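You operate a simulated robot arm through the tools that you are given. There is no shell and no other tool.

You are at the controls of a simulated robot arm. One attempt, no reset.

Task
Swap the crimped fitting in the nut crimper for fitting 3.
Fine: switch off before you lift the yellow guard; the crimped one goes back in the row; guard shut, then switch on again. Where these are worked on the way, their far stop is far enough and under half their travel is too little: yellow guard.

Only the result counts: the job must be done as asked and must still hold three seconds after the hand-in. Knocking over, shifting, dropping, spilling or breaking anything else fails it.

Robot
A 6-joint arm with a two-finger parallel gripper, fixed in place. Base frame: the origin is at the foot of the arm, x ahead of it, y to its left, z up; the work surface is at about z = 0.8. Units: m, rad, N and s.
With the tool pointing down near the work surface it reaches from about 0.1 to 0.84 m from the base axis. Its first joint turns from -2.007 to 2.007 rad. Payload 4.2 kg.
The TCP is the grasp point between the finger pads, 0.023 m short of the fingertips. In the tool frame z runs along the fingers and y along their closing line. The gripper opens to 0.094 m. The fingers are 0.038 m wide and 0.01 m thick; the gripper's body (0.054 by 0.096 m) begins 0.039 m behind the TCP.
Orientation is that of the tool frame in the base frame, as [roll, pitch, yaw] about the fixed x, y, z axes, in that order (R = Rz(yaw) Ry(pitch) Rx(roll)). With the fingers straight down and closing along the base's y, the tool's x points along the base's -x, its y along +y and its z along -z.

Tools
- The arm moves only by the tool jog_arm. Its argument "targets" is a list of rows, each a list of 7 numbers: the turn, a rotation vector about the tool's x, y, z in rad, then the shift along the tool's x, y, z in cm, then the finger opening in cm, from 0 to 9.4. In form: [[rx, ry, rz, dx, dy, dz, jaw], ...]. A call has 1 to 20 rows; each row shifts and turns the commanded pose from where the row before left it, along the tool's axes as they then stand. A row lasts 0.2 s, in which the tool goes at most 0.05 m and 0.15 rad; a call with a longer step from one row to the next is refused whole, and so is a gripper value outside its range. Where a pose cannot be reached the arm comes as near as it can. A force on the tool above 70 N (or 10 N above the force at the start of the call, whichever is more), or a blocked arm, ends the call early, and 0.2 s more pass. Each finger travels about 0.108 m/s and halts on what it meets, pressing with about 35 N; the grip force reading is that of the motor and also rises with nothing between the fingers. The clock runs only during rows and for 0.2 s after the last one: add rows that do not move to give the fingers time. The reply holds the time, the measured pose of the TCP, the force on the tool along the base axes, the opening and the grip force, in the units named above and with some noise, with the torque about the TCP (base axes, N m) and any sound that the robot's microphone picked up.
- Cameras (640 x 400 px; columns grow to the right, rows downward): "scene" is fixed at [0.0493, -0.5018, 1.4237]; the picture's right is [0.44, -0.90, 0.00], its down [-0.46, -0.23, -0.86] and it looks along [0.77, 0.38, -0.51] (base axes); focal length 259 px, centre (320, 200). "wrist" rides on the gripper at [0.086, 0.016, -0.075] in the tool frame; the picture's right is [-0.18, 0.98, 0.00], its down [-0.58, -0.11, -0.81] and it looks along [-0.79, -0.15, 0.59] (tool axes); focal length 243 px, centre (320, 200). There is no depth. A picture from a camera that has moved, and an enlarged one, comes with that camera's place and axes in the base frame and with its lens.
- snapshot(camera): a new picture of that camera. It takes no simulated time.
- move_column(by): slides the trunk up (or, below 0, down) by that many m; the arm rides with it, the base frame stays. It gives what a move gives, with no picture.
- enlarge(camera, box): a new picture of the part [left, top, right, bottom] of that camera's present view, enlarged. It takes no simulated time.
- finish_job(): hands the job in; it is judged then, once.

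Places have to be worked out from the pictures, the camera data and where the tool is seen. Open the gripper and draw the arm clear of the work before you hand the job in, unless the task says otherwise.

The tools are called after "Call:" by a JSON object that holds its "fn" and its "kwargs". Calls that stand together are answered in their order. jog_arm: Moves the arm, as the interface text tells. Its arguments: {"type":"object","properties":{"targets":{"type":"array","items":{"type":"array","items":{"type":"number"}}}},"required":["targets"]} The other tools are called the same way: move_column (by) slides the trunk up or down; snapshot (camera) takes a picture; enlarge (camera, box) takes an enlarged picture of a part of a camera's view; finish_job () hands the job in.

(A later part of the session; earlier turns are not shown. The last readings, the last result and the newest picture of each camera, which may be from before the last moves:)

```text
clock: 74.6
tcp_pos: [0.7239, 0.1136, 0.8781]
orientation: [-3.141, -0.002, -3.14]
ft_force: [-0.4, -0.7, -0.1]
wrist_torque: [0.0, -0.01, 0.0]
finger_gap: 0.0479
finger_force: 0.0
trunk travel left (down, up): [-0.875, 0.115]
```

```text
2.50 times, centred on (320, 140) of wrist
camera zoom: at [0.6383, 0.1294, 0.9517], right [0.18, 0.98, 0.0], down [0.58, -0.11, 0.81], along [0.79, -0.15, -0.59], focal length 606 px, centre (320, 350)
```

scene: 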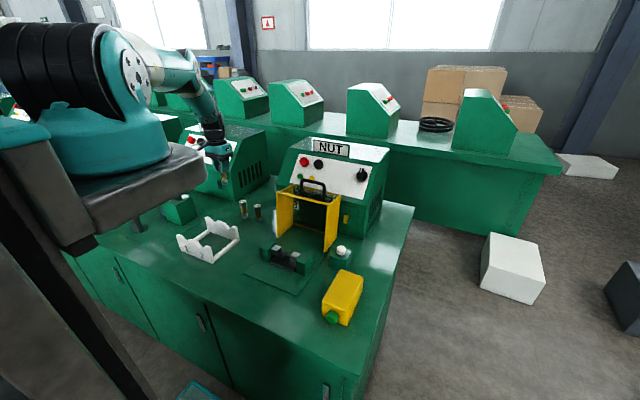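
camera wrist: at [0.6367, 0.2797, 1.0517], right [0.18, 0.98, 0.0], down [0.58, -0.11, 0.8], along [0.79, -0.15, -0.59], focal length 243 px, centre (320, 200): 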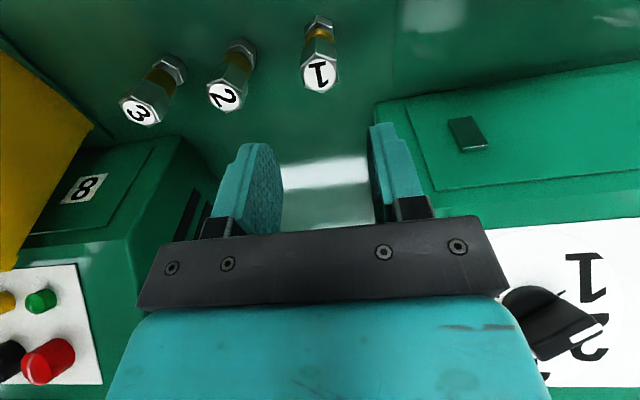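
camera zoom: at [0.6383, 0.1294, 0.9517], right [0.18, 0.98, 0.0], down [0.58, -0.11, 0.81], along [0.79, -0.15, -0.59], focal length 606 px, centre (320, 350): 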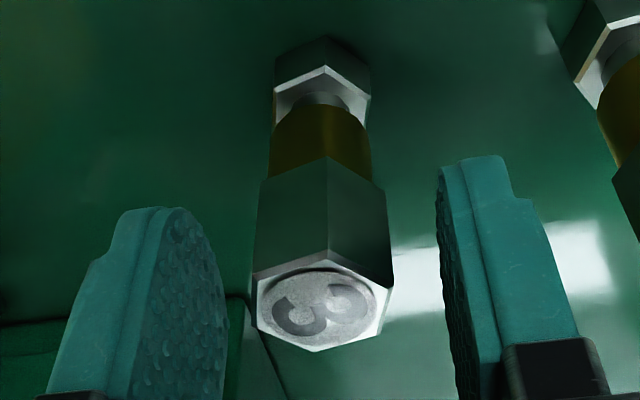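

Position and height match those of fitting 1. I close on it.

Call:
{"fn": "jog_arm", "kwargs": {"targets": [[0, 0, 0, 0, 0, 0, 3.5], [0, 0, 0, 0, 0, 0, 2.6], [0, 0, 0, 0, 0, 0, 1], [0, 0, 0, 0, 0, 0, 1], [0, 0, 0, 0, 0, 0, 1]]}}

Call:
{"fn": "enlarge", "kwargs": {"camera": "wrist", "box": [220, 60, 420, 220]}}

```text
clock: 75.8
tcp_pos: [0.7247, 0.1129, 0.8774]
orientation: [-3.141, -0.001, -3.141]
ft_force: [0.2, -0.3, 0.1]
wrist_torque: [0.0, -0.01, -0.03]
finger_gap: 0.0281
finger_force: 34.9
trunk travel left (down, up): [-0.875, 0.115]
```

```text
2.50 times, centred on (320, 140) of wrist
camera zoom: at [0.6382, 0.1294, 0.9518], right [0.18, 0.98, 0.0], down [0.58, -0.11, 0.81], along [0.79, -0.15, -0.59], focal length 606 px, centre (320, 350)
```

zoom: 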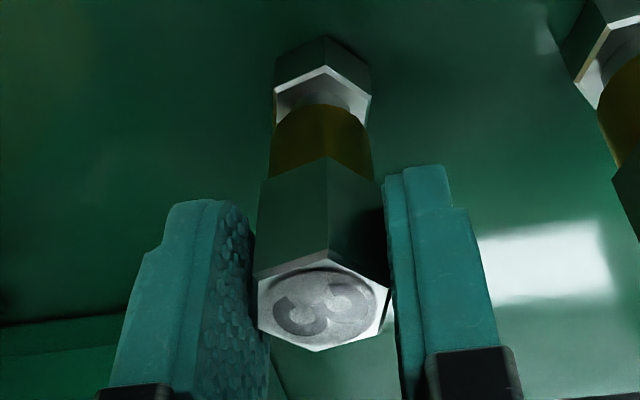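

The gap is 0.028: the hex is turned ~13° from my fingers, so I'm holding on its edges. I open, turn the tool +0.235 rad to match its flats, and close again.

Call:
{"fn": "jog_arm", "kwargs": {"targets": [[0, 0, 0, 0, 0, 0, 3.5], [0, 0, 0, 0, 0, 0, 4.5], [0, 0, 0.118, 0, 0, 0, 4.5], [0, 0, 0.117, 0, 0, 0, 4.5], [0, 0, 0, 0, 0, 0, 3.5], [0, 0, 0, 0, 0, 0, 2.6], [0, 0, 0, 0, 0, 0, 1], [0, 0, 0, 0, 0, 0, 1], [0, 0, 0, 0, 0, 0, 1]]}}

Call:
{"fn": "enlarge", "kwargs": {"camera": "wrist", "box": [220, 60, 420, 220]}}

Call:
{"fn": "enlarge", "kwargs": {"camera": "scene", "box": [205, 180, 295, 235]}}

```text
clock: 77.8
tcp_pos: [0.7255, 0.1127, 0.8773]
orientation: [-3.141, -0.002, 2.908]
ft_force: [-0.4, 0.1, 0.4]
wrist_torque: [0.01, -0.01, 0.01]
finger_gap: 0.0256
finger_force: 35.2
trunk travel left (down, up): [-0.875, 0.115]
```

```text
2.50 times, centred on (320, 140) of wrist
camera zoom: at [0.6445, 0.1488, 0.9517], right [0.41, 0.91, 0.0], down [0.54, -0.24, 0.81], along [0.74, -0.33, -0.59], focal length 606 px, centre (320, 350)
```

zoom: 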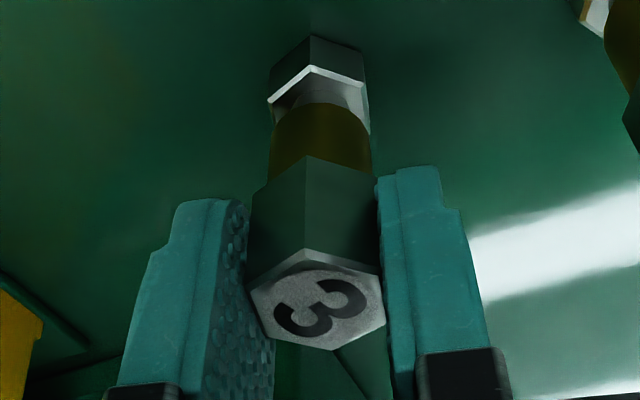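

```text
7.11 times, centred on (250, 208) of scene
camera zoom: at [0.0493, -0.5018, 1.4237], right [0.44, -0.9, 0.0], down [-0.46, -0.23, -0.86], along [0.77, 0.38, -0.51], focal length 1840 px, centre (818, 147)
```

zoom: 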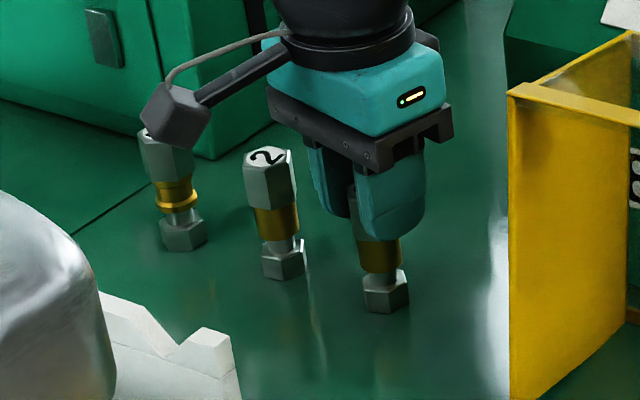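

Now gripped on the flats (0.0256), and it sits in the hand exactly like fitting 1 did. I lift, turn back, and carry it over the nest (reference TCP x 0.5712, y −0.1203).

Call:
{"fn": "jog_arm", "kwargs": {"targets": [[0, 0, 0, 0, 0, -1, 1], [0, 0, 0, 0, 0, -3, 1], [0, 0, 0, 0, 0, -4, 1], [0, 0, 0, 0, 0, -4, 1], [0, 0, -0.118, 0, 0, -1, 1], [0, 0, -0.117, 0, 0, 0, 1], [0, 0, 0, 3.84, 0, 0, 1], [0, 0, 0, 3.84, 0, 0, 1], [0, 0, 0, 3.84, 0, 0, 1], [0, 0, 0, 3.84, 0, 0, 1], [0, 0, 0, 0, -4.66, 0, 1], [0, 0, 0, 0, -4.66, 0, 1], [0, 0, 0, 0, -4.66, 0, 1], [0, 0, 0, 0, -4.66, 0, 1], [0, 0, 0, 0, -4.66, 0, 1], [0, 0, 0, 0, 0, 0, 1], [0, 0, 0, 0, 0, 0, 1]]}}

Call:
{"fn": "snapshot", "kwargs": {"camera": "scene"}}

Call:
{"fn": "snapshot", "kwargs": {"camera": "wrist"}}

```text
clock: 81.4
tcp_pos: [0.5716, -0.1201, 1.0082]
orientation: [3.141, -0.002, -3.14]
ft_force: [0.5, 0.1, -2.0]
wrist_torque: [-0.02, -0.03, 0.0]
finger_gap: 0.0255
finger_force: 35.0
trunk travel left (down, up): [-0.875, 0.115]
```

```text
taken
```

scene: 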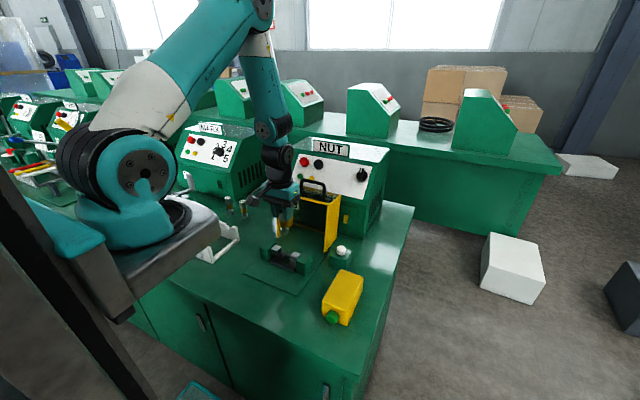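

```text
taken
camera wrist: at [0.485, -0.1042, 1.0823], right [0.18, 0.98, 0.0], down [0.58, -0.11, 0.81], along [0.79, -0.15, -0.59], focal length 243 px, centre (320, 200)
```

wrist: 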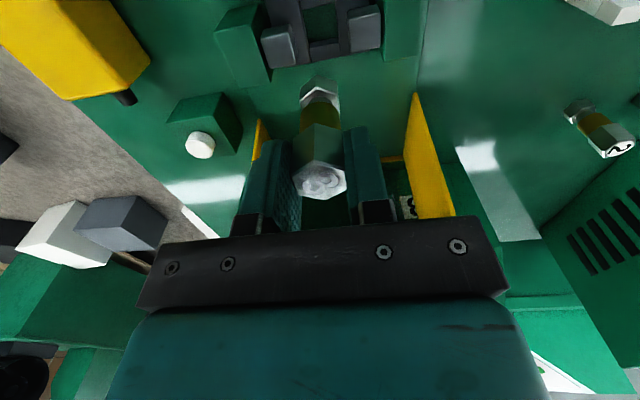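

Centred over the pocket. I lower to just above it and check before entering.

Call:
{"fn": "jog_arm", "kwargs": {"targets": [[0, 0, 0, 0, 0, 4, 1], [0, 0, 0, 0, 0, 3.0, 1], [0, 0, 0, 0, 0, 1.5, 1], [0, 0, 0, 0, 0, 0, 1]]}}

Call:
{"fn": "enlarge", "kwargs": {"camera": "wrist", "box": [220, 20, 420, 180]}}

Call:
{"fn": "enlarge", "kwargs": {"camera": "scene", "box": [250, 210, 330, 280]}}

```text
clock: 82.4
tcp_pos: [0.5706, -0.1207, 0.9238]
orientation: [-3.141, -0.002, -3.141]
ft_force: [0.0, 0.5, -1.2]
wrist_torque: [0.0, -0.02, -0.04]
finger_gap: 0.0254
finger_force: 34.7
trunk travel left (down, up): [-0.875, 0.115]
```

```text
2.50 times, centred on (320, 100) of wrist
camera zoom: at [0.4848, -0.1048, 0.9978], right [0.18, 0.98, 0.0], down [0.58, -0.11, 0.81], along [0.79, -0.15, -0.59], focal length 606 px, centre (320, 450)
```

zoom: 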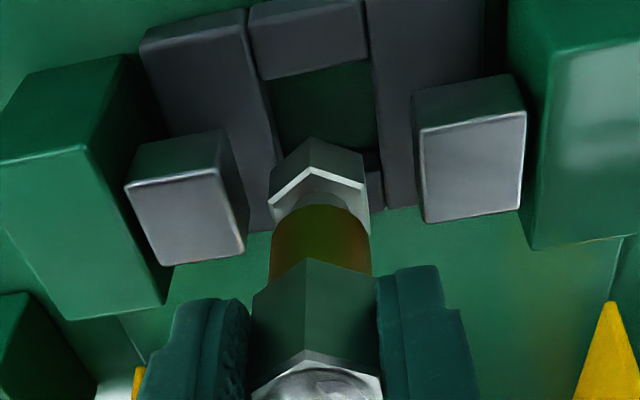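

```text
5.71 times, centred on (290, 245) of scene
camera zoom: at [0.0493, -0.5018, 1.4237], right [0.44, -0.9, 0.0], down [-0.46, -0.23, -0.86], along [0.77, 0.38, -0.51], focal length 1478 px, centre (491, -57)
```

zoom: 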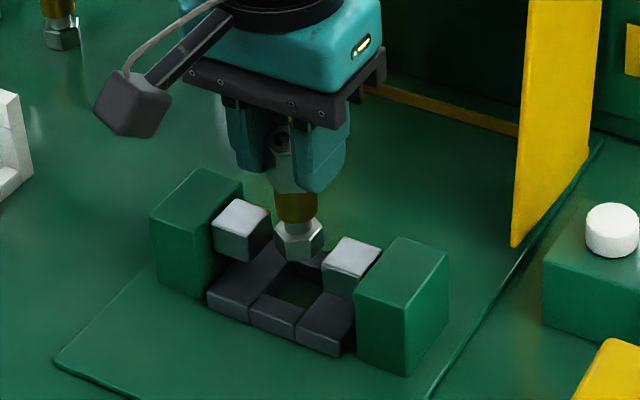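

The base is lined up with the pocket. I descend slowly the rest of the way.

Call:
{"fn": "jog_arm", "kwargs": {"targets": [[0, 0, 0, 0, 0, 1.0, 1], [0, 0, 0, 0, 0, 0.8, 1], [0, 0, 0, 0, 0, 0.8, 1], [0, 0, 0, 0, 0, 0, 1]]}}

Call:
{"fn": "jog_arm", "kwargs": {"targets": [[0, 0, 0, 0, 0, 0.4, 1], [0, 0, 0, 0, 0, 0.4, 1], [0, 0, 0, 0, 0, 0, 1]]}}

```text
clock: 83.4
tcp_pos: [0.5723, -0.1217, 0.8971]
orientation: [-3.14, -0.002, -3.14]
ft_force: [-1.1, -0.1, 8.7]
wrist_torque: [-0.02, -0.05, 0.02]
finger_gap: 0.0255
finger_force: 35.2
trunk travel left (down, up): [-0.875, 0.115]
```

```text
clock: 84.2
tcp_pos: [0.5718, -0.1206, 0.8898]
orientation: [3.142, -0.003, -3.139]
ft_force: [-4.6, -1.1, 28.9]
wrist_torque: [-0.05, -0.13, -0.02]
finger_gap: 0.0257
finger_force: 35.0
trunk travel left (down, up): [-0.875, 0.115]
```

Force appears ~1 cm early (29 N at 0.890). I look before going on.

Call:
{"fn": "enlarge", "kwargs": {"camera": "wrist", "box": [220, 60, 420, 220]}}

Call:
{"fn": "enlarge", "kwargs": {"camera": "scene", "box": [260, 220, 320, 270]}}

```text
2.50 times, centred on (320, 140) of wrist
camera zoom: at [0.4846, -0.1041, 0.9639], right [0.18, 0.98, 0.0], down [0.58, -0.11, 0.81], along [0.79, -0.15, -0.59], focal length 606 px, centre (320, 350)
```

zoom: 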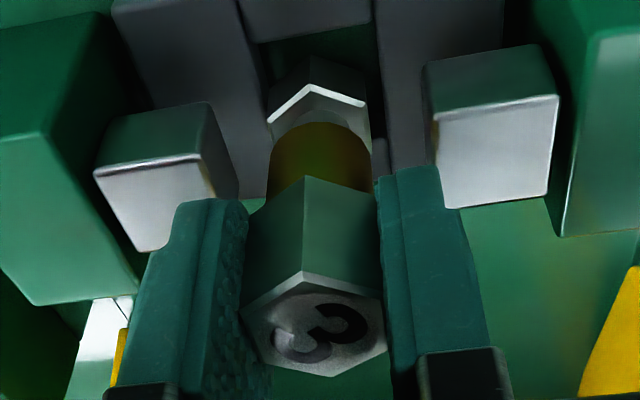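

```text
8.00 times, centred on (290, 245) of scene
camera zoom: at [0.0493, -0.5018, 1.4237], right [0.44, -0.9, 0.0], down [-0.46, -0.23, -0.86], along [0.77, 0.38, -0.51], focal length 2070 px, centre (560, -160)
```

zoom: 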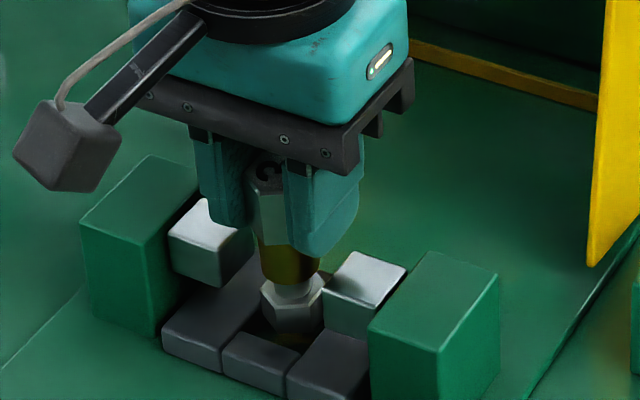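

The fitting caught on the pocket's rim and slid ~7 mm up in the grip. I lift clear and measure the pocket with nothing in the way.

Call:
{"fn": "jog_arm", "kwargs": {"targets": [[0, 0, 0, 0, 0, -1, 1], [0, 0, 0, 0, 0, -3, 1], [0, 0, 0, 0, 0, -3, 1], [0, 0, 0, 0, 0, -3, 1], [0, 0, 0, 0, 0, 0, 1]]}}

Call:
{"fn": "enlarge", "kwargs": {"camera": "wrist", "box": [270, 0, 380, 70]}}

Call:
{"fn": "enlarge", "kwargs": {"camera": "scene", "box": [265, 240, 315, 280]}}

Call:
{"fn": "enlarge", "kwargs": {"camera": "wrist", "box": [220, 60, 420, 220]}}

```text
clock: 85.4
tcp_pos: [0.5715, -0.1219, 0.9885]
orientation: [-3.141, -0.004, -3.14]
ft_force: [0.2, 0.8, -1.3]
wrist_torque: [0.01, 0.01, -0.01]
finger_gap: 0.0256
finger_force: 35.0
trunk travel left (down, up): [-0.875, 0.115]
```

```text
5.71 times, centred on (325, 35) of wrist
camera zoom: at [0.4853, -0.1055, 1.0629], right [0.18, 0.98, 0.0], down [0.58, -0.11, 0.8], along [0.79, -0.15, -0.59], focal length 1386 px, centre (291, 1143)
```

zoom: 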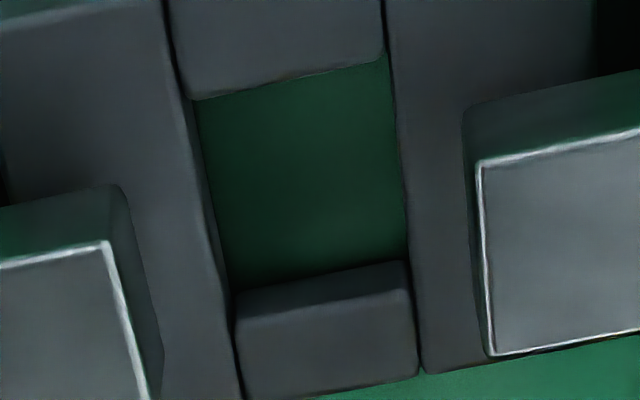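

```text
10.00 times, centred on (290, 260) of scene
camera zoom: at [0.0493, -0.5018, 1.4237], right [0.44, -0.9, 0.0], down [-0.46, -0.23, -0.86], along [0.77, 0.38, -0.51], focal length 2587 px, centre (620, -400)
```

zoom: 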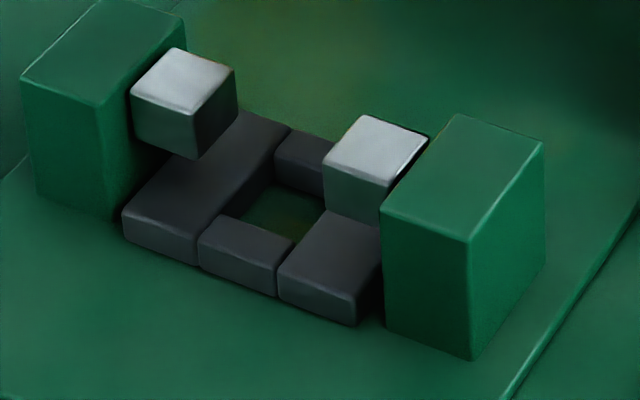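

```text
2.50 times, centred on (320, 140) of wrist
camera zoom: at [0.4853, -0.1055, 1.0629], right [0.18, 0.98, 0.0], down [0.58, -0.11, 0.8], along [0.79, -0.15, -0.59], focal length 606 px, centre (320, 350)
```

zoom: 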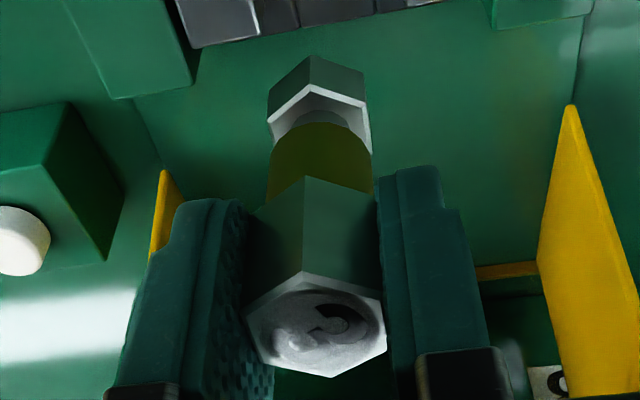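

Compared with fitting 1's seated picture, fitting 3 sits ~2 mm too far +x, and the pocket's centre is ~1.3 mm further +y than my TCP. I shift accordingly and lower again; the rim should be at TCP z≈0.8905 and the seat at ≈0.8745.

Call:
{"fn": "jog_arm", "kwargs": {"targets": [[0, 0, 0, 0.2, 0.13, 2, 1], [0, 0, 0, 0, 0, 4, 1], [0, 0, 0, 0, 0, 2.5, 1], [0, 0, 0, 0, 0, 0.8, 1], [0, 0, 0, 0, 0, 0, 1]]}}

Call:
{"fn": "jog_arm", "kwargs": {"targets": [[0, 0, 0, 0, 0, 0.3, 1], [0, 0, 0, 0, 0, 0, 1]]}}

```text
clock: 86.6
tcp_pos: [0.5678, -0.1208, 0.8956]
orientation: [3.141, -0.002, -3.14]
ft_force: [0.4, -1.2, -1.3]
wrist_torque: [0.03, 0.0, -0.01]
finger_gap: 0.0255
finger_force: 35.0
trunk travel left (down, up): [-0.875, 0.115]
```

```text
clock: 87.2
tcp_pos: [0.5693, -0.1201, 0.8923]
orientation: [-3.141, -0.001, -3.14]
ft_force: [-0.9, 0.1, -1.0]
wrist_torque: [0.0, -0.03, 0.04]
finger_gap: 0.0256
finger_force: 34.9
trunk travel left (down, up): [-0.875, 0.115]
```

Free so far. I lower in small steps.

Call:
{"fn": "jog_arm", "kwargs": {"targets": [[0, 0, 0, 0, 0, 0.25, 1], [0, 0, 0, 0, 0, 0, 1]]}}

Call:
{"fn": "jog_arm", "kwargs": {"targets": [[0, 0, 0, 0, 0, 0.2, 1], [0, 0, 0, 0, 0, 0, 1]]}}

```text
clock: 87.8
tcp_pos: [0.5692, -0.1199, 0.8901]
orientation: [-3.141, -0.002, -3.14]
ft_force: [0.5, 0.7, -0.7]
wrist_torque: [-0.02, 0.02, 0.03]
finger_gap: 0.0255
finger_force: 35.0
trunk travel left (down, up): [-0.875, 0.115]
```

```text
clock: 88.4
tcp_pos: [0.5692, -0.1186, 0.8878]
orientation: [-3.141, 0.001, -3.139]
ft_force: [-0.2, 0.3, -1.6]
wrist_torque: [0.0, 0.04, -0.02]
finger_gap: 0.0254
finger_force: 35.0
trunk travel left (down, up): [-0.875, 0.115]
```

It has gone below the rim level without contact. I continue down.

Call:
{"fn": "jog_arm", "kwargs": {"targets": [[0, 0, 0, 0, 0, 0.3, 1], [0, 0, 0, 0, 0, 0, 1]]}}

Call:
{"fn": "jog_arm", "kwargs": {"targets": [[0, 0, 0, 0, 0, 0.3, 1], [0, 0, 0, 0, 0, 0, 1]]}}

Call:
{"fn": "jog_arm", "kwargs": {"targets": [[0, 0, 0, 0, 0, 0.3, 1], [0, 0, 0, 0, 0, 0, 1]]}}

Call:
{"fn": "enlarge", "kwargs": {"camera": "wrist", "box": [220, 60, 420, 220]}}

Call:
{"fn": "enlarge", "kwargs": {"camera": "scene", "box": [260, 220, 320, 270]}}

```text
clock: 89.0
tcp_pos: [0.5698, -0.1206, 0.8857]
orientation: [-3.141, -0.001, -3.139]
ft_force: [-0.7, 0.1, -2.4]
wrist_torque: [0.0, 0.0, -0.01]
finger_gap: 0.0256
finger_force: 34.6
trunk travel left (down, up): [-0.875, 0.115]
```

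```text
clock: 89.6
tcp_pos: [0.5685, -0.1204, 0.8816]
orientation: [-3.141, -0.001, -3.141]
ft_force: [0.6, -0.3, -0.9]
wrist_torque: [0.0, -0.02, -0.01]
finger_gap: 0.0257
finger_force: 35.1
trunk travel left (down, up): [-0.875, 0.115]
```

```text
clock: 90.2
tcp_pos: [0.5698, -0.1198, 0.8794]
orientation: [3.141, -0.002, -3.14]
ft_force: [0.1, -0.2, -1.0]
wrist_torque: [-0.01, 0.04, 0.01]
finger_gap: 0.0255
finger_force: 35.6
trunk travel left (down, up): [-0.875, 0.115]
```

```text
2.50 times, centred on (320, 140) of wrist
camera zoom: at [0.4829, -0.1033, 0.9534], right [0.18, 0.98, 0.0], down [0.58, -0.11, 0.81], along [0.79, -0.15, -0.59], focal length 606 px, centre (320, 350)
```

zoom: 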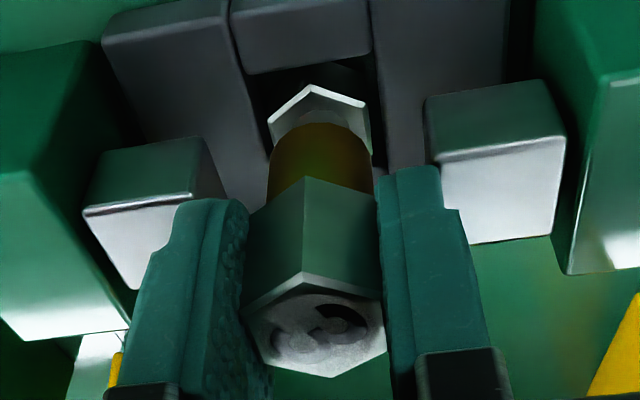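

```text
8.00 times, centred on (290, 245) of scene
camera zoom: at [0.0493, -0.5018, 1.4237], right [0.44, -0.9, 0.0], down [-0.46, -0.23, -0.86], along [0.77, 0.38, -0.51], focal length 2070 px, centre (560, -160)
```

zoom: 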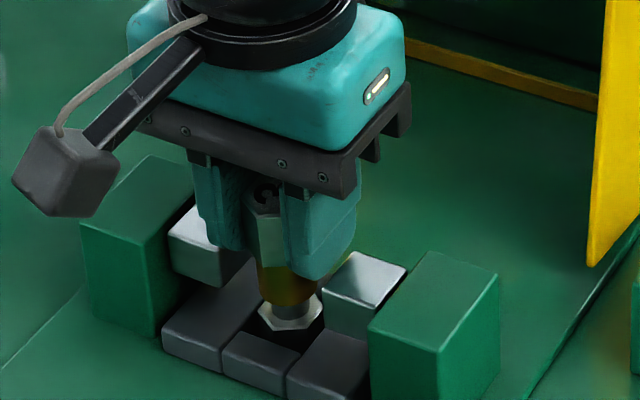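

The base is inside the pocket. I go on to the floor in small steps.

Call:
{"fn": "jog_arm", "kwargs": {"targets": [[0, 0, 0, 0, 0, 0.25, 1], [0, 0, 0, 0, 0, 0, 1]]}}

Call:
{"fn": "jog_arm", "kwargs": {"targets": [[0, 0, 0, 0, 0, 0.15, 1], [0, 0, 0, 0, 0, 0, 1]]}}

Call:
{"fn": "jog_arm", "kwargs": {"targets": [[0, 0, 0, 0, 0, 0.1, 1], [0, 0, 0, 0, 0, 0, 1]]}}

```text
clock: 90.8
tcp_pos: [0.5701, -0.1195, 0.8772]
orientation: [3.141, -0.003, -3.14]
ft_force: [-1.5, -0.4, 2.9]
wrist_torque: [-0.03, 0.13, 0.0]
finger_gap: 0.0254
finger_force: 35.5
trunk travel left (down, up): [-0.875, 0.115]
```

```text
clock: 91.4
tcp_pos: [0.5701, -0.1207, 0.8769]
orientation: [-3.141, -0.001, -3.139]
ft_force: [-1.4, 1.1, 28.4]
wrist_torque: [0.05, 0.4, 0.03]
finger_gap: 0.0254
finger_force: 35.0
trunk travel left (down, up): [-0.875, 0.115]
```

```text
clock: 92.0
tcp_pos: [0.5694, -0.1203, 0.8759]
orientation: [3.141, 0.001, -3.139]
ft_force: [2.8, 1.3, 29.6]
wrist_torque: [0.09, 0.15, -0.01]
finger_gap: 0.0257
finger_force: 35.2
trunk travel left (down, up): [-0.875, 0.115]
```

Seated on the pocket floor (28 N at z≈0.877). I ease the pressure, open just slightly to free it, rise a bit, then open fully and lift away.

Call:
{"fn": "jog_arm", "kwargs": {"targets": [[0, 0, 0, 0, 0, -0.25, 1], [0, 0, 0, 0, 0, 0, 2.8], [0, 0, 0, 0, 0, 0, 2.9], [0, 0, 0, 0, 0, -0.5, 2.9], [0, 0, 0, 0, 0, -0.4, 3.2], [0, 0, 0, 0, 0, 0, 4.5], [0, 0, 0, 0, 0, -1, 4.8], [0, 0, 0, 0, 0, -3, 4.8], [0, 0, 0, 0, 0, -4, 4.8], [0, 0, 0, 0, 0, -4, 4.8], [0, 0, 0, 0, 0, 0, 4.8]]}}

Call:
{"fn": "enlarge", "kwargs": {"camera": "scene", "box": [240, 210, 330, 290]}}

Call:
{"fn": "snapshot", "kwargs": {"camera": "wrist"}}

```text
clock: 94.4
tcp_pos: [0.5701, -0.1188, 1.007]
orientation: [-3.141, -0.002, -3.14]
ft_force: [0.1, 0.0, -1.0]
wrist_torque: [0.0, -0.01, 0.01]
finger_gap: 0.048
finger_force: 0.1
trunk travel left (down, up): [-0.875, 0.115]
```

```text
5.00 times, centred on (285, 250) of scene
camera zoom: at [0.0493, -0.5018, 1.4237], right [0.44, -0.9, 0.0], down [-0.46, -0.23, -0.86], along [0.77, 0.38, -0.51], focal length 1294 px, centre (495, -50)
```

zoom: 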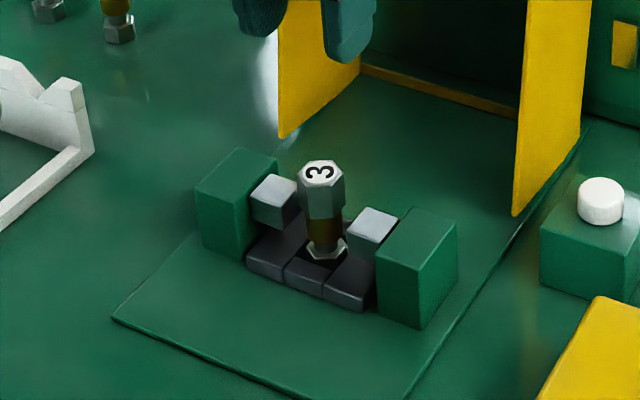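

```text
taken
camera wrist: at [0.4835, -0.1028, 1.0807], right [0.18, 0.98, 0.0], down [0.58, -0.11, 0.8], along [0.79, -0.15, -0.59], focal length 243 px, centre (320, 200)
```

wrist: 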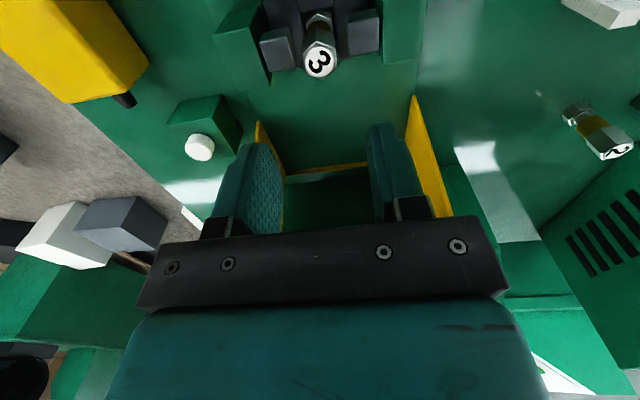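

Fitting 3 stands upright in the nest. Now the guard: I raise the trunk again, turn the fingers to close along x, and go above the handle (bar at about x 0.762, z 1.013).

Call:
{"fn": "move_column", "kwargs": {"by": 0.11}}

Call:
{"fn": "jog_arm", "kwargs": {"targets": [[0, 0, 0.1428, 0, 0, 0, 4.8], [0, 0, 0.1428, 0, 0, 0, 4.8], [0, 0, 0.1428, 0, 0, 0, 4.8], [0, 0, 0.1428, 0, 0, 0, 4.8], [0, 0, 0.1428, 0, 0, 0, 4.8], [0, 0, 0.1428, 0, 0, 0, 4.8], [0, 0, 0.1428, 0, 0, 0, 4.8], [0, 0, 0.1428, 0, 0, 0, 4.8], [0, 0, 0.1428, 0, 0, 0, 4.8], [0, 0, 0.1428, 0, 0, 0, 4.8], [0, 0, 0.1428, 0, 0, -3, 4], [0, 0, 0, -0.05, 4, 0, 3], [0, 0, 0, -0.05, 4, 0, 3], [0, 0, 0, 0, 4, 0, 3], [0, 0, 0, 0, 4, 0, 3], [0, 0, 0, 0, 3.2, 0, 3], [0, 0, 0, 0, 0, 0, 3]]}}

Call:
{"fn": "snapshot", "kwargs": {"camera": "wrist"}}

Call:
{"fn": "enlarge", "kwargs": {"camera": "scene", "box": [240, 130, 380, 250]}}

```text
clock: 95.9
tcp_pos: [0.5697, -0.1198, 1.1178]
orientation: [3.141, -0.003, -3.141]
ft_force: [-0.6, -0.2, -0.3]
wrist_torque: [-0.01, -0.02, 0.03]
finger_gap: 0.0482
finger_force: 0.1
trunk travel left (down, up): [-0.985, 0.005]
```

```text
clock: 99.5
tcp_pos: [0.7638, -0.1188, 1.1467]
orientation: [-3.14, 0.0, 1.573]
ft_force: [-0.7, 1.2, -0.3]
wrist_torque: [-0.05, -0.01, 0.0]
finger_gap: 0.0298
finger_force: 0.1
trunk travel left (down, up): [-0.985, 0.005]
```

```text
taken
camera wrist: at [0.7799, -0.0326, 1.2201], right [0.98, -0.18, 0.0], down [-0.11, -0.58, 0.81], along [-0.15, -0.79, -0.59], focal length 243 px, centre (320, 200)
```

wrist: 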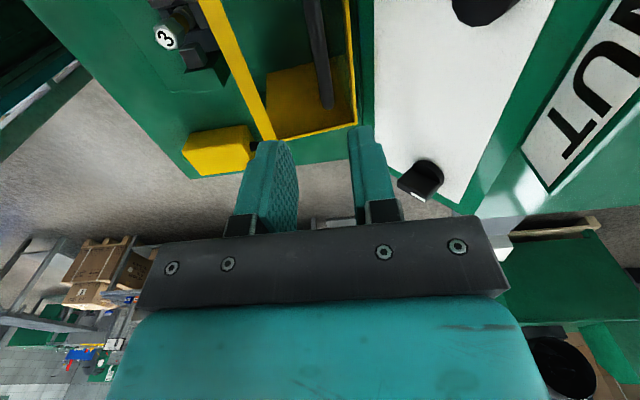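

```text
3.33 times, centred on (310, 190) of scene
camera zoom: at [0.0493, -0.5018, 1.4237], right [0.44, -0.9, 0.0], down [-0.46, -0.23, -0.86], along [0.77, 0.38, -0.51], focal length 862 px, centre (353, 233)
```

zoom: 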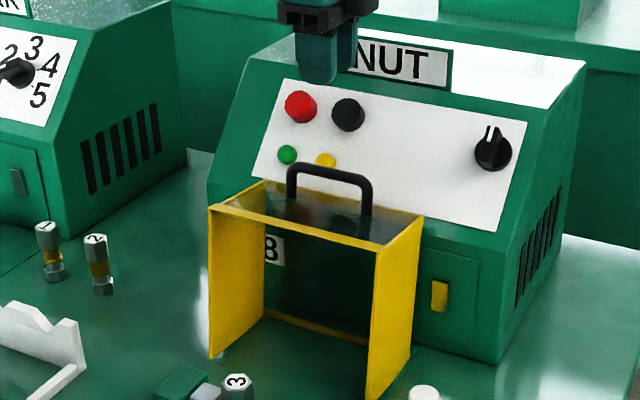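

The handle bar is re‑measured at x≈0.761, z≈1.015. I descend onto it and close.

Call:
{"fn": "jog_arm", "kwargs": {"targets": [[0, 0, 0, 0, -0.2, 4, 3], [0, 0, 0, 0, 0, 4, 3], [0, 0, 0, 0, 0, 2.5, 3], [0, 0, 0, 0, 0, 1.5, 3], [0, 0, 0, 0, 0, 0, 3]]}}

Call:
{"fn": "snapshot", "kwargs": {"camera": "wrist"}}

```text
clock: 100.7
tcp_pos: [0.7623, -0.1201, 1.026]
orientation: [-3.141, 0.0, 1.574]
ft_force: [0.4, -0.1, -0.3]
wrist_torque: [-0.01, -0.01, -0.01]
finger_gap: 0.0302
finger_force: 0.0
trunk travel left (down, up): [-0.985, 0.005]
```

```text
taken
camera wrist: at [0.777, -0.0326, 1.0994], right [0.98, -0.18, 0.0], down [-0.11, -0.58, 0.81], along [-0.15, -0.79, -0.59], focal length 243 px, centre (320, 200)
```

wrist: 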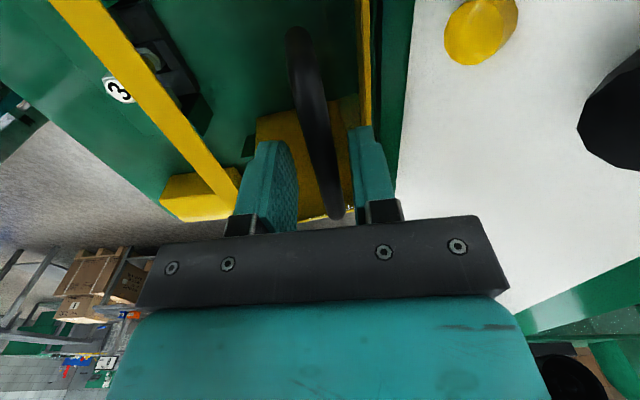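

The bar is between the fingers. Refitting all opening points gives hinge (0.663, 0.807), radius 0.2305 (all within 1 mm). I close on the bar and follow that arc back.

Call:
{"fn": "jog_arm", "kwargs": {"targets": [[0, 0, 0, 0, 0, 0, 1.5], [0, 0, 0, 0, 0, 0, 0.5], [0, 0, 0, 0, 0, 0, 0.5], [0, 0, 0, 0, -1.1, -0.51, 0.5], [0, 0, 0, 0, -1.11, -0.51, 0.5], [0, 0, 0, 0, -1.32, -0.4, 0.5], [0, 0, 0, 0, -1.33, -0.37, 0.5], [0, 0, 0, 0, 0, 0, 0.5]]}}

```text
clock: 102.5
tcp_pos: [0.711, -0.1191, 1.0441]
orientation: [-3.139, -0.002, 1.573]
ft_force: [1.0, 4.3, -0.1]
wrist_torque: [0.0, -0.03, -0.1]
finger_gap: 0.0115
finger_force: 45.0
trunk travel left (down, up): [-0.985, 0.005]
```

Forces are nearly nil, so the arc fits well. I continue over the top.

Call:
{"fn": "jog_arm", "kwargs": {"targets": [[0, 0, 0, 0, -1.36, -0.24, 0.5], [0, 0, 0, 0, -1.37, -0.2, 0.5], [0, 0, 0, 0, -1.38, -0.08, 0.5], [0, 0, 0, 0, -1.38, -0.04, 0.5], [0, 0, 0, 0, -1.38, 0.08, 0.5], [0, 0, 0, 0, -1.38, 0.14, 0.5], [0, 0, 0, 0, -1.36, 0.24, 0.5], [0, 0, 0, 0, -1.35, 0.31, 0.5], [0, 0, 0, 0, 0, 0, 0.5]]}}

Call:
{"fn": "jog_arm", "kwargs": {"targets": [[0, 0, 0, 0, -1.32, 0.41, 0.5], [0, 0, 0, 0, -1.3, 0.46, 0.5], [0, 0, 0, 0, -1.26, 0.56, 0.5], [0, 0, 0, 0, -1.24, 0.61, 0.5], [0, 0, 0, 0, -1.19, 0.71, 0.5], [0, 0, 0, 0, -1.16, 0.76, 0.5], [0, 0, 0, 0, -1.09, 0.85, 0.5], [0, 0, 0, 0, -1.06, 0.88, 0.5], [0, 0, 0, 0, 0, 0, 0.5]]}}

Call:
{"fn": "enlarge", "kwargs": {"camera": "scene", "box": [200, 150, 360, 290]}}

```text
clock: 104.5
tcp_pos: [0.6018, -0.1196, 1.0426]
orientation: [-3.138, 0.0, 1.572]
ft_force: [-0.8, 7.1, 0.0]
wrist_torque: [-0.53, -0.03, 1.19]
finger_gap: 0.0114
finger_force: 45.1
trunk travel left (down, up): [-0.985, 0.005]
```

```text
clock: 106.5
tcp_pos: [0.5053, -0.1204, 0.9902]
orientation: [-3.138, -0.001, 1.571]
ft_force: [2.4, 8.6, -4.3]
wrist_torque: [-0.44, -0.11, 1.67]
finger_gap: 0.0117
finger_force: 44.6
trunk travel left (down, up): [-0.985, 0.005]
```

```text
2.86 times, centred on (280, 220) of scene
camera zoom: at [0.0493, -0.5018, 1.4237], right [0.44, -0.9, 0.0], down [-0.46, -0.23, -0.86], along [0.77, 0.38, -0.51], focal length 739 px, centre (434, 143)
```

zoom: 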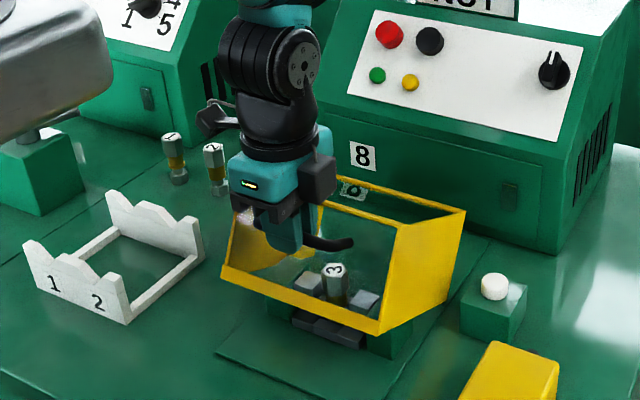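

The guard is coming down smoothly over the fitting. I finish the arc, slowing toward the closed position.

Call:
{"fn": "jog_arm", "kwargs": {"targets": [[0, 0, 0, 0, -0.99, 0.96, 0.5], [0, 0, 0, 0, -0.93, 1.02, 0.5], [0, 0, 0, 0, -0.87, 1.08, 0.5], [0, 0, 0, 0, -0.81, 1.13, 0.5], [0, 0, 0, 0, -0.62, 0.97, 0.5], [0, 0, 0, 0, -0.57, 1.0, 0.5], [0, 0, 0, 0, 0, 0, 0.5]]}}

Call:
{"fn": "jog_arm", "kwargs": {"targets": [[0, 0, 0, 0, -0.42, 0.82, 0.5], [0, 0, 0, 0, -0.39, 0.84, 0.5], [0, 0, 0, 0, -0.22, 0.5, 0.5], [0, 0, 0, 0, -0.2, 0.5, 0.5], [0, 0, 0, 0, 0, 0, 0.5]]}}

Call:
{"fn": "enlarge", "kwargs": {"camera": "scene", "box": [200, 170, 340, 300]}}

```text
clock: 108.1
tcp_pos: [0.4567, -0.1205, 0.9282]
orientation: [3.141, 0.0, 1.572]
ft_force: [5.9, 3.3, -5.1]
wrist_torque: [-0.46, -0.15, 1.7]
finger_gap: 0.0119
finger_force: 45.1
trunk travel left (down, up): [-0.985, 0.005]
```

```text
clock: 109.3
tcp_pos: [0.4465, -0.1212, 0.9006]
orientation: [-3.141, 0.0, 1.573]
ft_force: [11.4, 2.0, -7.1]
wrist_torque: [-0.58, -0.23, 1.77]
finger_gap: 0.0118
finger_force: 44.9
trunk travel left (down, up): [-0.985, 0.005]
```

```text
3.08 times, centred on (270, 235) of scene
camera zoom: at [0.0493, -0.5018, 1.4237], right [0.44, -0.9, 0.0], down [-0.46, -0.23, -0.86], along [0.77, 0.38, -0.51], focal length 796 px, centre (474, 92)
```

zoom: 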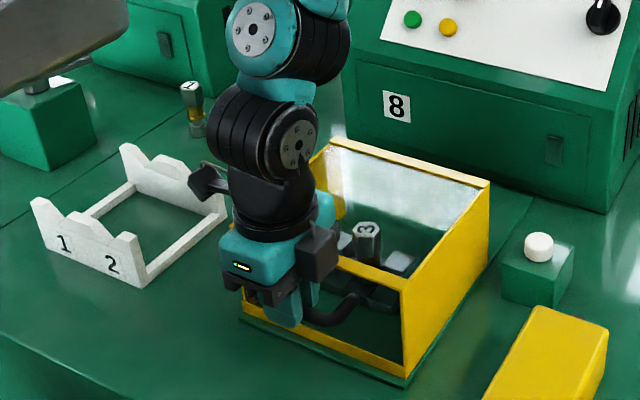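

About 5 mm to go. I lower until the guard meets its rest.

Call:
{"fn": "jog_arm", "kwargs": {"targets": [[0, 0, 0, 0, 0, 0.3, 0.5], [0, 0, 0, 0, 0, 0, 0.5]]}}

Call:
{"fn": "jog_arm", "kwargs": {"targets": [[0, 0, 0, 0, 0, 0.3, 0.5], [0, 0, 0, 0, 0, 0, 0.5]]}}

```text
clock: 109.9
tcp_pos: [0.445, -0.1201, 0.8981]
orientation: [-3.14, 0.0, 1.573]
ft_force: [9.8, -0.9, 3.6]
wrist_torque: [0.04, -0.13, 1.69]
finger_gap: 0.0117
finger_force: 45.2
trunk travel left (down, up): [-0.985, 0.005]
```

```text
clock: 110.5
tcp_pos: [0.4448, -0.1205, 0.8964]
orientation: [-3.141, 0.0, 1.574]
ft_force: [13.2, -2.5, 34.4]
wrist_torque: [-0.13, -0.14, 1.75]
finger_gap: 0.012
finger_force: 45.0
trunk travel left (down, up): [-0.985, 0.005]
```

The guard is down on its rest (34 N up). I ease, open to 3 cm as when I came in, and rise straight out.

Call:
{"fn": "jog_arm", "kwargs": {"targets": [[0, 0, 0, 0, 0.1, -0.2, 0.5], [0, 0, 0, 0, 0, 0, 2.2], [0, 0, 0, 0, 0, 0, 2.8], [0, 0, 0, 0, 0, 0, 2.8], [0, 0, 0, 0, 0, -1, 2.8], [0, 0, 0, 0, 0, -2, 2.8], [0, 0, 0, 0, 0, -4, 2.8], [0, 0, 0, 0, 0, -4, 3], [0, 0, 0, 0, 2, -4, 4], [0, 0, 0, 0, 4, -2, 5], [0, 0, 0, 0, 4, 0, 5], [0, 0, 0, 0, 0, 0, 5]]}}

Call:
{"fn": "snapshot", "kwargs": {"camera": "scene"}}

Call:
{"fn": "enlarge", "kwargs": {"camera": "scene", "box": [230, 190, 350, 300]}}

```text
clock: 113.1
tcp_pos: [0.546, -0.1193, 1.068]
orientation: [-3.14, 0.001, 1.572]
ft_force: [-0.6, 0.9, 0.8]
wrist_torque: [0.05, 0.02, 0.02]
finger_gap: 0.05
finger_force: 0.0
trunk travel left (down, up): [-0.985, 0.005]
```

```text
taken
```

scene: 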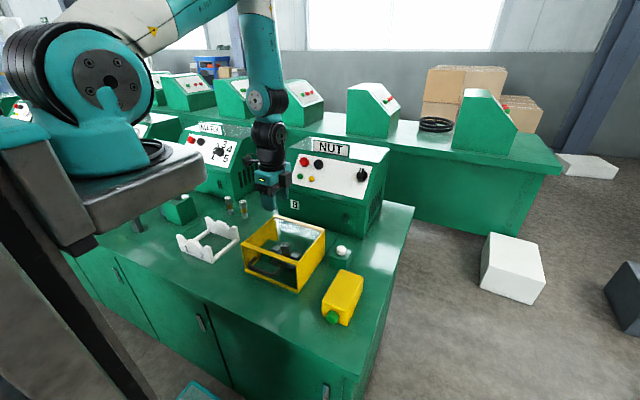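

```text
3.64 times, centred on (290, 245) of scene
camera zoom: at [0.0493, -0.5018, 1.4237], right [0.44, -0.9, 0.0], down [-0.46, -0.23, -0.86], along [0.77, 0.38, -0.51], focal length 941 px, centre (429, 36)
```

zoom: 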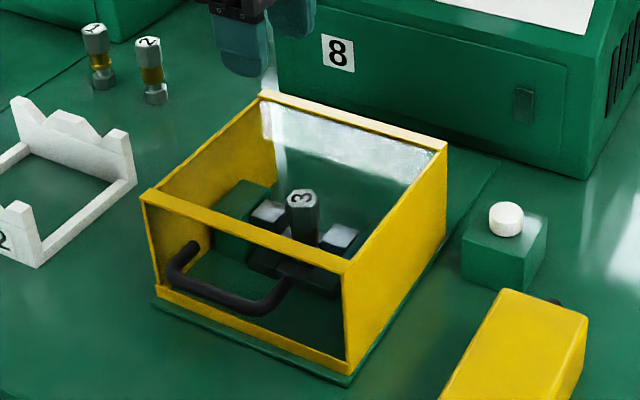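

The guard is shut over fitting 3, and 1 and 2 stand in the row. Now I switch on: I rise, move toward the switch, turn the tool back, and lower the trunk to its first height.

Call:
{"fn": "jog_arm", "kwargs": {"targets": [[0, 0, 0, -2.46, 1.73, -3, 5], [0, 0, 0, -2.46, 1.73, -3, 5], [0, 0, 0, -2.46, 1.73, -3, 5], [0, 0, 0, -2.46, 1.73, -3, 5], [0, 0, 0, -2.46, 1.73, -3, 5], [0, 0, 0, -2.46, 1.73, -3, 5], [0, 0, -0.1428, 0, 0, 0, 5], [0, 0, -0.1428, 0, 0, 0, 5], [0, 0, -0.1428, 0, 0, 0, 5], [0, 0, -0.1428, 0, 0, 0, 5], [0, 0, -0.1428, 0, 0, 0, 5], [0, 0, -0.1428, 0, 0, 0, 5], [0, 0, -0.1428, 0, 0, 0, 5], [0, 0, -0.1428, 0, 0, 0, 5], [0, 0, -0.1428, 0, 0, 0, 5], [0, 0, -0.1428, 0, 0, 0, 5], [0, 0, -0.1428, 0, 0, 0, 5]]}}

Call:
{"fn": "move_column", "kwargs": {"by": -0.11}}

```text
clock: 116.7
tcp_pos: [0.6505, -0.2676, 1.2471]
orientation: [-3.141, 0.0, -3.137]
ft_force: [0.7, -0.2, 0.7]
wrist_torque: [-0.02, 0.0, -0.02]
finger_gap: 0.0498
finger_force: 0.1
trunk travel left (down, up): [-0.985, 0.005]
```

```text
clock: 118.1
tcp_pos: [0.6514, -0.2681, 1.1385]
orientation: [-3.141, 0.0, -3.14]
ft_force: [0.2, -0.2, -0.1]
wrist_torque: [0.02, 0.02, -0.01]
finger_gap: 0.0502
finger_force: 0.1
trunk travel left (down, up): [-0.875, 0.115]
```

Now I tilt the tool square to the panel again and move to the stand‑off before the switch.

Call:
{"fn": "jog_arm", "kwargs": {"targets": [[0, -0.1438, 0, 0, 0, 0, 5], [0, -0.1438, 0, 0, 0, 0, 5], [0, -0.1438, 0, 0, 0, 0, 5], [0, -0.1438, 0, 0, 0, 0, 5], [0, -0.1438, 0, 0, 0, 0, 5], [0, -0.1438, 0, 0, 0, 0, 5], [0, 0, 0, 0, 0, 0, 5]]}}

Call:
{"fn": "jog_arm", "kwargs": {"targets": [[0, 0, 0, -1.78, 0.03, 4.16, 5], [0, 0, 0, -1.78, 0.03, 4.16, 5], [0, 0, 0, -1.78, 0.03, 4.16, 5], [0, 0, 0, 0, 0, 0, 5]]}}

Call:
{"fn": "snapshot", "kwargs": {"camera": "wrist"}}

Call:
{"fn": "enlarge", "kwargs": {"camera": "scene", "box": [290, 130, 420, 210]}}

```text
clock: 119.7
tcp_pos: [0.6511, -0.2673, 1.137]
orientation: [-3.14, 0.862, -3.141]
ft_force: [-0.2, 0.2, 0.0]
wrist_torque: [-0.02, -0.01, -0.04]
finger_gap: 0.05
finger_force: 0.0
trunk travel left (down, up): [-0.875, 0.115]
```

```text
clock: 120.7
tcp_pos: [0.78, -0.2667, 1.0962]
orientation: [3.141, 0.861, -3.141]
ft_force: [-1.2, 0.5, -0.5]
wrist_torque: [0.01, -0.03, 0.0]
finger_gap: 0.0502
finger_force: 0.1
trunk travel left (down, up): [-0.875, 0.115]
```

```text
taken
camera wrist: at [0.667, -0.25, 1.0785], right [0.12, 0.98, 0.14], down [-0.23, -0.11, 0.97], along [0.97, -0.15, 0.22], focal length 243 px, centre (320, 200)
```

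wrist: 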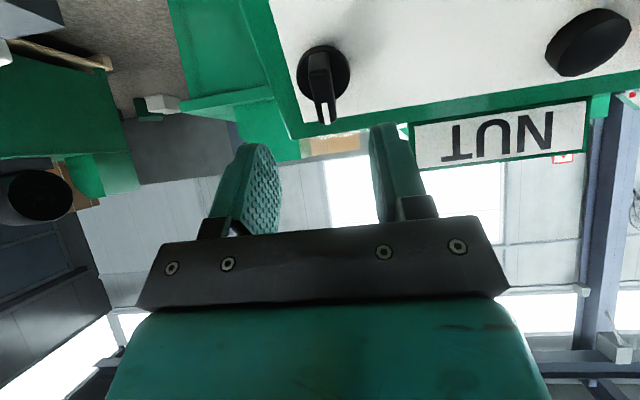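

```text
4.92 times, centred on (355, 170) of scene
camera zoom: at [0.0493, -0.5018, 1.4237], right [0.44, -0.9, 0.0], down [-0.46, -0.23, -0.86], along [0.77, 0.38, -0.51], focal length 1274 px, centre (148, 348)
```

zoom: 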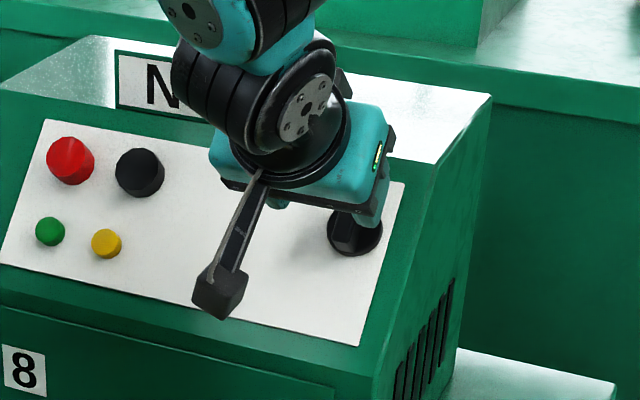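

The bar now lies up‑slope between the fingers' line. I move in to the depth that held it before and close.

Call:
{"fn": "jog_arm", "kwargs": {"targets": [[0, 0, 0, -0.23, 0, 2.6, 5], [0, 0, 0, -0.23, 0, 2.6, 5], [0, 0, 0, -0.23, 0, 1.6, 5], [0, 0, 0, 0, 0, 0.8, 5], [0, 0, 0, 0, 0, 0, 5]]}}

Call:
{"fn": "jog_arm", "kwargs": {"targets": [[0, 0, 0, 0, 0, 0, 3], [0, 0, 0, 0, 0, 0, 1.5], [0, 0, 0, 0, 0, 0, 0], [0, 0, 0, 0, 0, 0, 0], [0, 0, 0, 0, 0, 0, 0]]}}

Call:
{"fn": "snapshot", "kwargs": {"camera": "wrist"}}

```text
clock: 121.9
tcp_pos: [0.8417, -0.2662, 1.0535]
orientation: [3.141, 0.86, -3.139]
ft_force: [0.4, 0.2, -0.1]
wrist_torque: [0.03, 0.02, 0.02]
finger_gap: 0.0504
finger_force: 0.2
trunk travel left (down, up): [-0.875, 0.115]
```

```text
clock: 123.1
tcp_pos: [0.8417, -0.2635, 1.0537]
orientation: [3.141, 0.861, -3.14]
ft_force: [-2.1, 9.8, -0.9]
wrist_torque: [-0.09, -0.33, -0.31]
finger_gap: 0.0137
finger_force: 45.0
trunk travel left (down, up): [-0.875, 0.115]
```

```text
taken
camera wrist: at [0.7288, -0.2486, 1.035], right [0.12, 0.98, 0.14], down [-0.23, -0.11, 0.97], along [0.97, -0.15, 0.21], focal length 243 px, centre (320, 200)
```

wrist: 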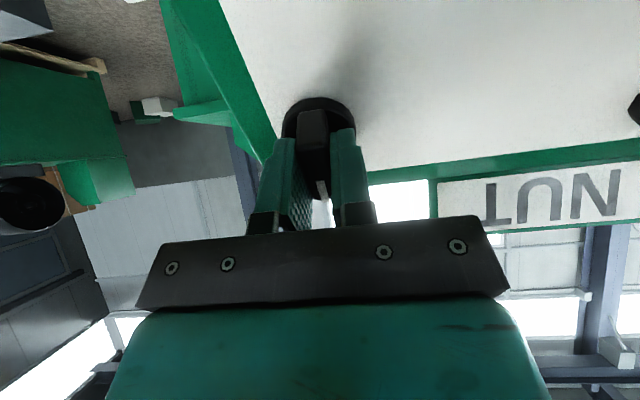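

The bar is gripped. I relieve the small side load and turn it back clockwise.

Call:
{"fn": "jog_arm", "kwargs": {"targets": [[0, 0, 0, 0, 0.12, 0, 0], [0, 0, 0.12, 0, 0, 0, 0], [0, 0, 0.12, 0, 0, 0, 0], [0, 0, 0.12, 0, 0, 0, 0], [0, 0, 0.12, 0, 0, 0, 0], [0, 0, 0.12, 0, 0, 0, 0], [0, 0, 0.12, 0, 0, 0, 0], [0, 0, 0, 0, 0, 0, 0]]}}

Call:
{"fn": "jog_arm", "kwargs": {"targets": [[0, 0, 0.12, 0, 0, 0, 0], [0, 0, 0.12, 0, 0, 0, 0], [0, 0, 0.12, 0, 0, 0, 0], [0, 0, 0.12, 0, 0, 0, 0], [0, 0, 0.12, 0, 0, 0, 0], [0, 0, 0.12, 0, 0, 0, 0], [0, 0, 0.12, 0, 0, 0, 0], [0, 0, 0, 0, 0, 0, 0]]}}

Call:
{"fn": "snapshot", "kwargs": {"camera": "wrist"}}

```text
clock: 124.9
tcp_pos: [0.8423, -0.2675, 1.0532]
orientation: [2.491, 0.605, 2.209]
ft_force: [-9.8, -3.7, -4.7]
wrist_torque: [-1.09, -0.16, -1.17]
finger_gap: 0.0144
finger_force: 44.8
trunk travel left (down, up): [-0.875, 0.115]
```

```text
clock: 126.7
tcp_pos: [0.84, -0.2682, 1.0517]
orientation: [2.287, 0.009, 1.575]
ft_force: [-23.8, -15.4, -14.2]
wrist_torque: [-0.68, 1.32, -0.68]
finger_gap: 0.0144
finger_force: 45.2
trunk travel left (down, up): [-0.875, 0.115]
```

```text
taken
camera wrist: at [0.7942, -0.1803, 1.1102], right [0.65, -0.18, 0.74], down [-0.68, -0.58, 0.45], along [0.35, -0.8, -0.49], focal length 243 px, centre (320, 200)
```

wrist: 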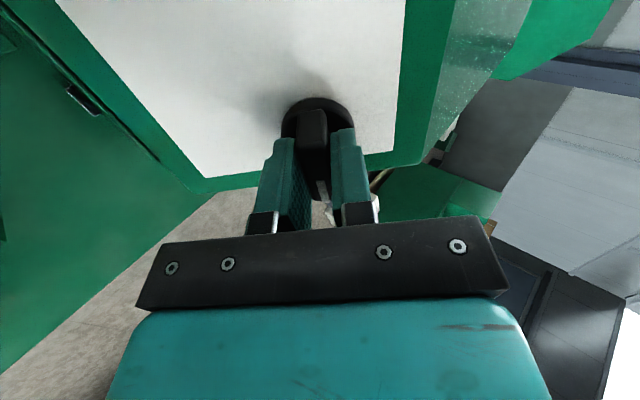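

The bar is back at ~90°, mark right. I shift 2 mm down‑slope to relieve the load and press slightly past to be sure it's on its stop.

Call:
{"fn": "jog_arm", "kwargs": {"targets": [[0, 0, 0, 0, -0.2, 0, 0], [0, 0, 0.08, 0, 0, 0, 0], [0, 0, 0.08, 0, 0, 0, 0], [0, 0, 0, 0, 0, 0, 0]]}}

```text
clock: 127.7
tcp_pos: [0.8402, -0.2671, 1.05]
orientation: [2.289, -0.11, 1.472]
ft_force: [-20.0, -11.6, -11.9]
wrist_torque: [-2.09, 1.32, 0.59]
finger_gap: 0.0186
finger_force: 45.1
trunk travel left (down, up): [-0.875, 0.115]
```

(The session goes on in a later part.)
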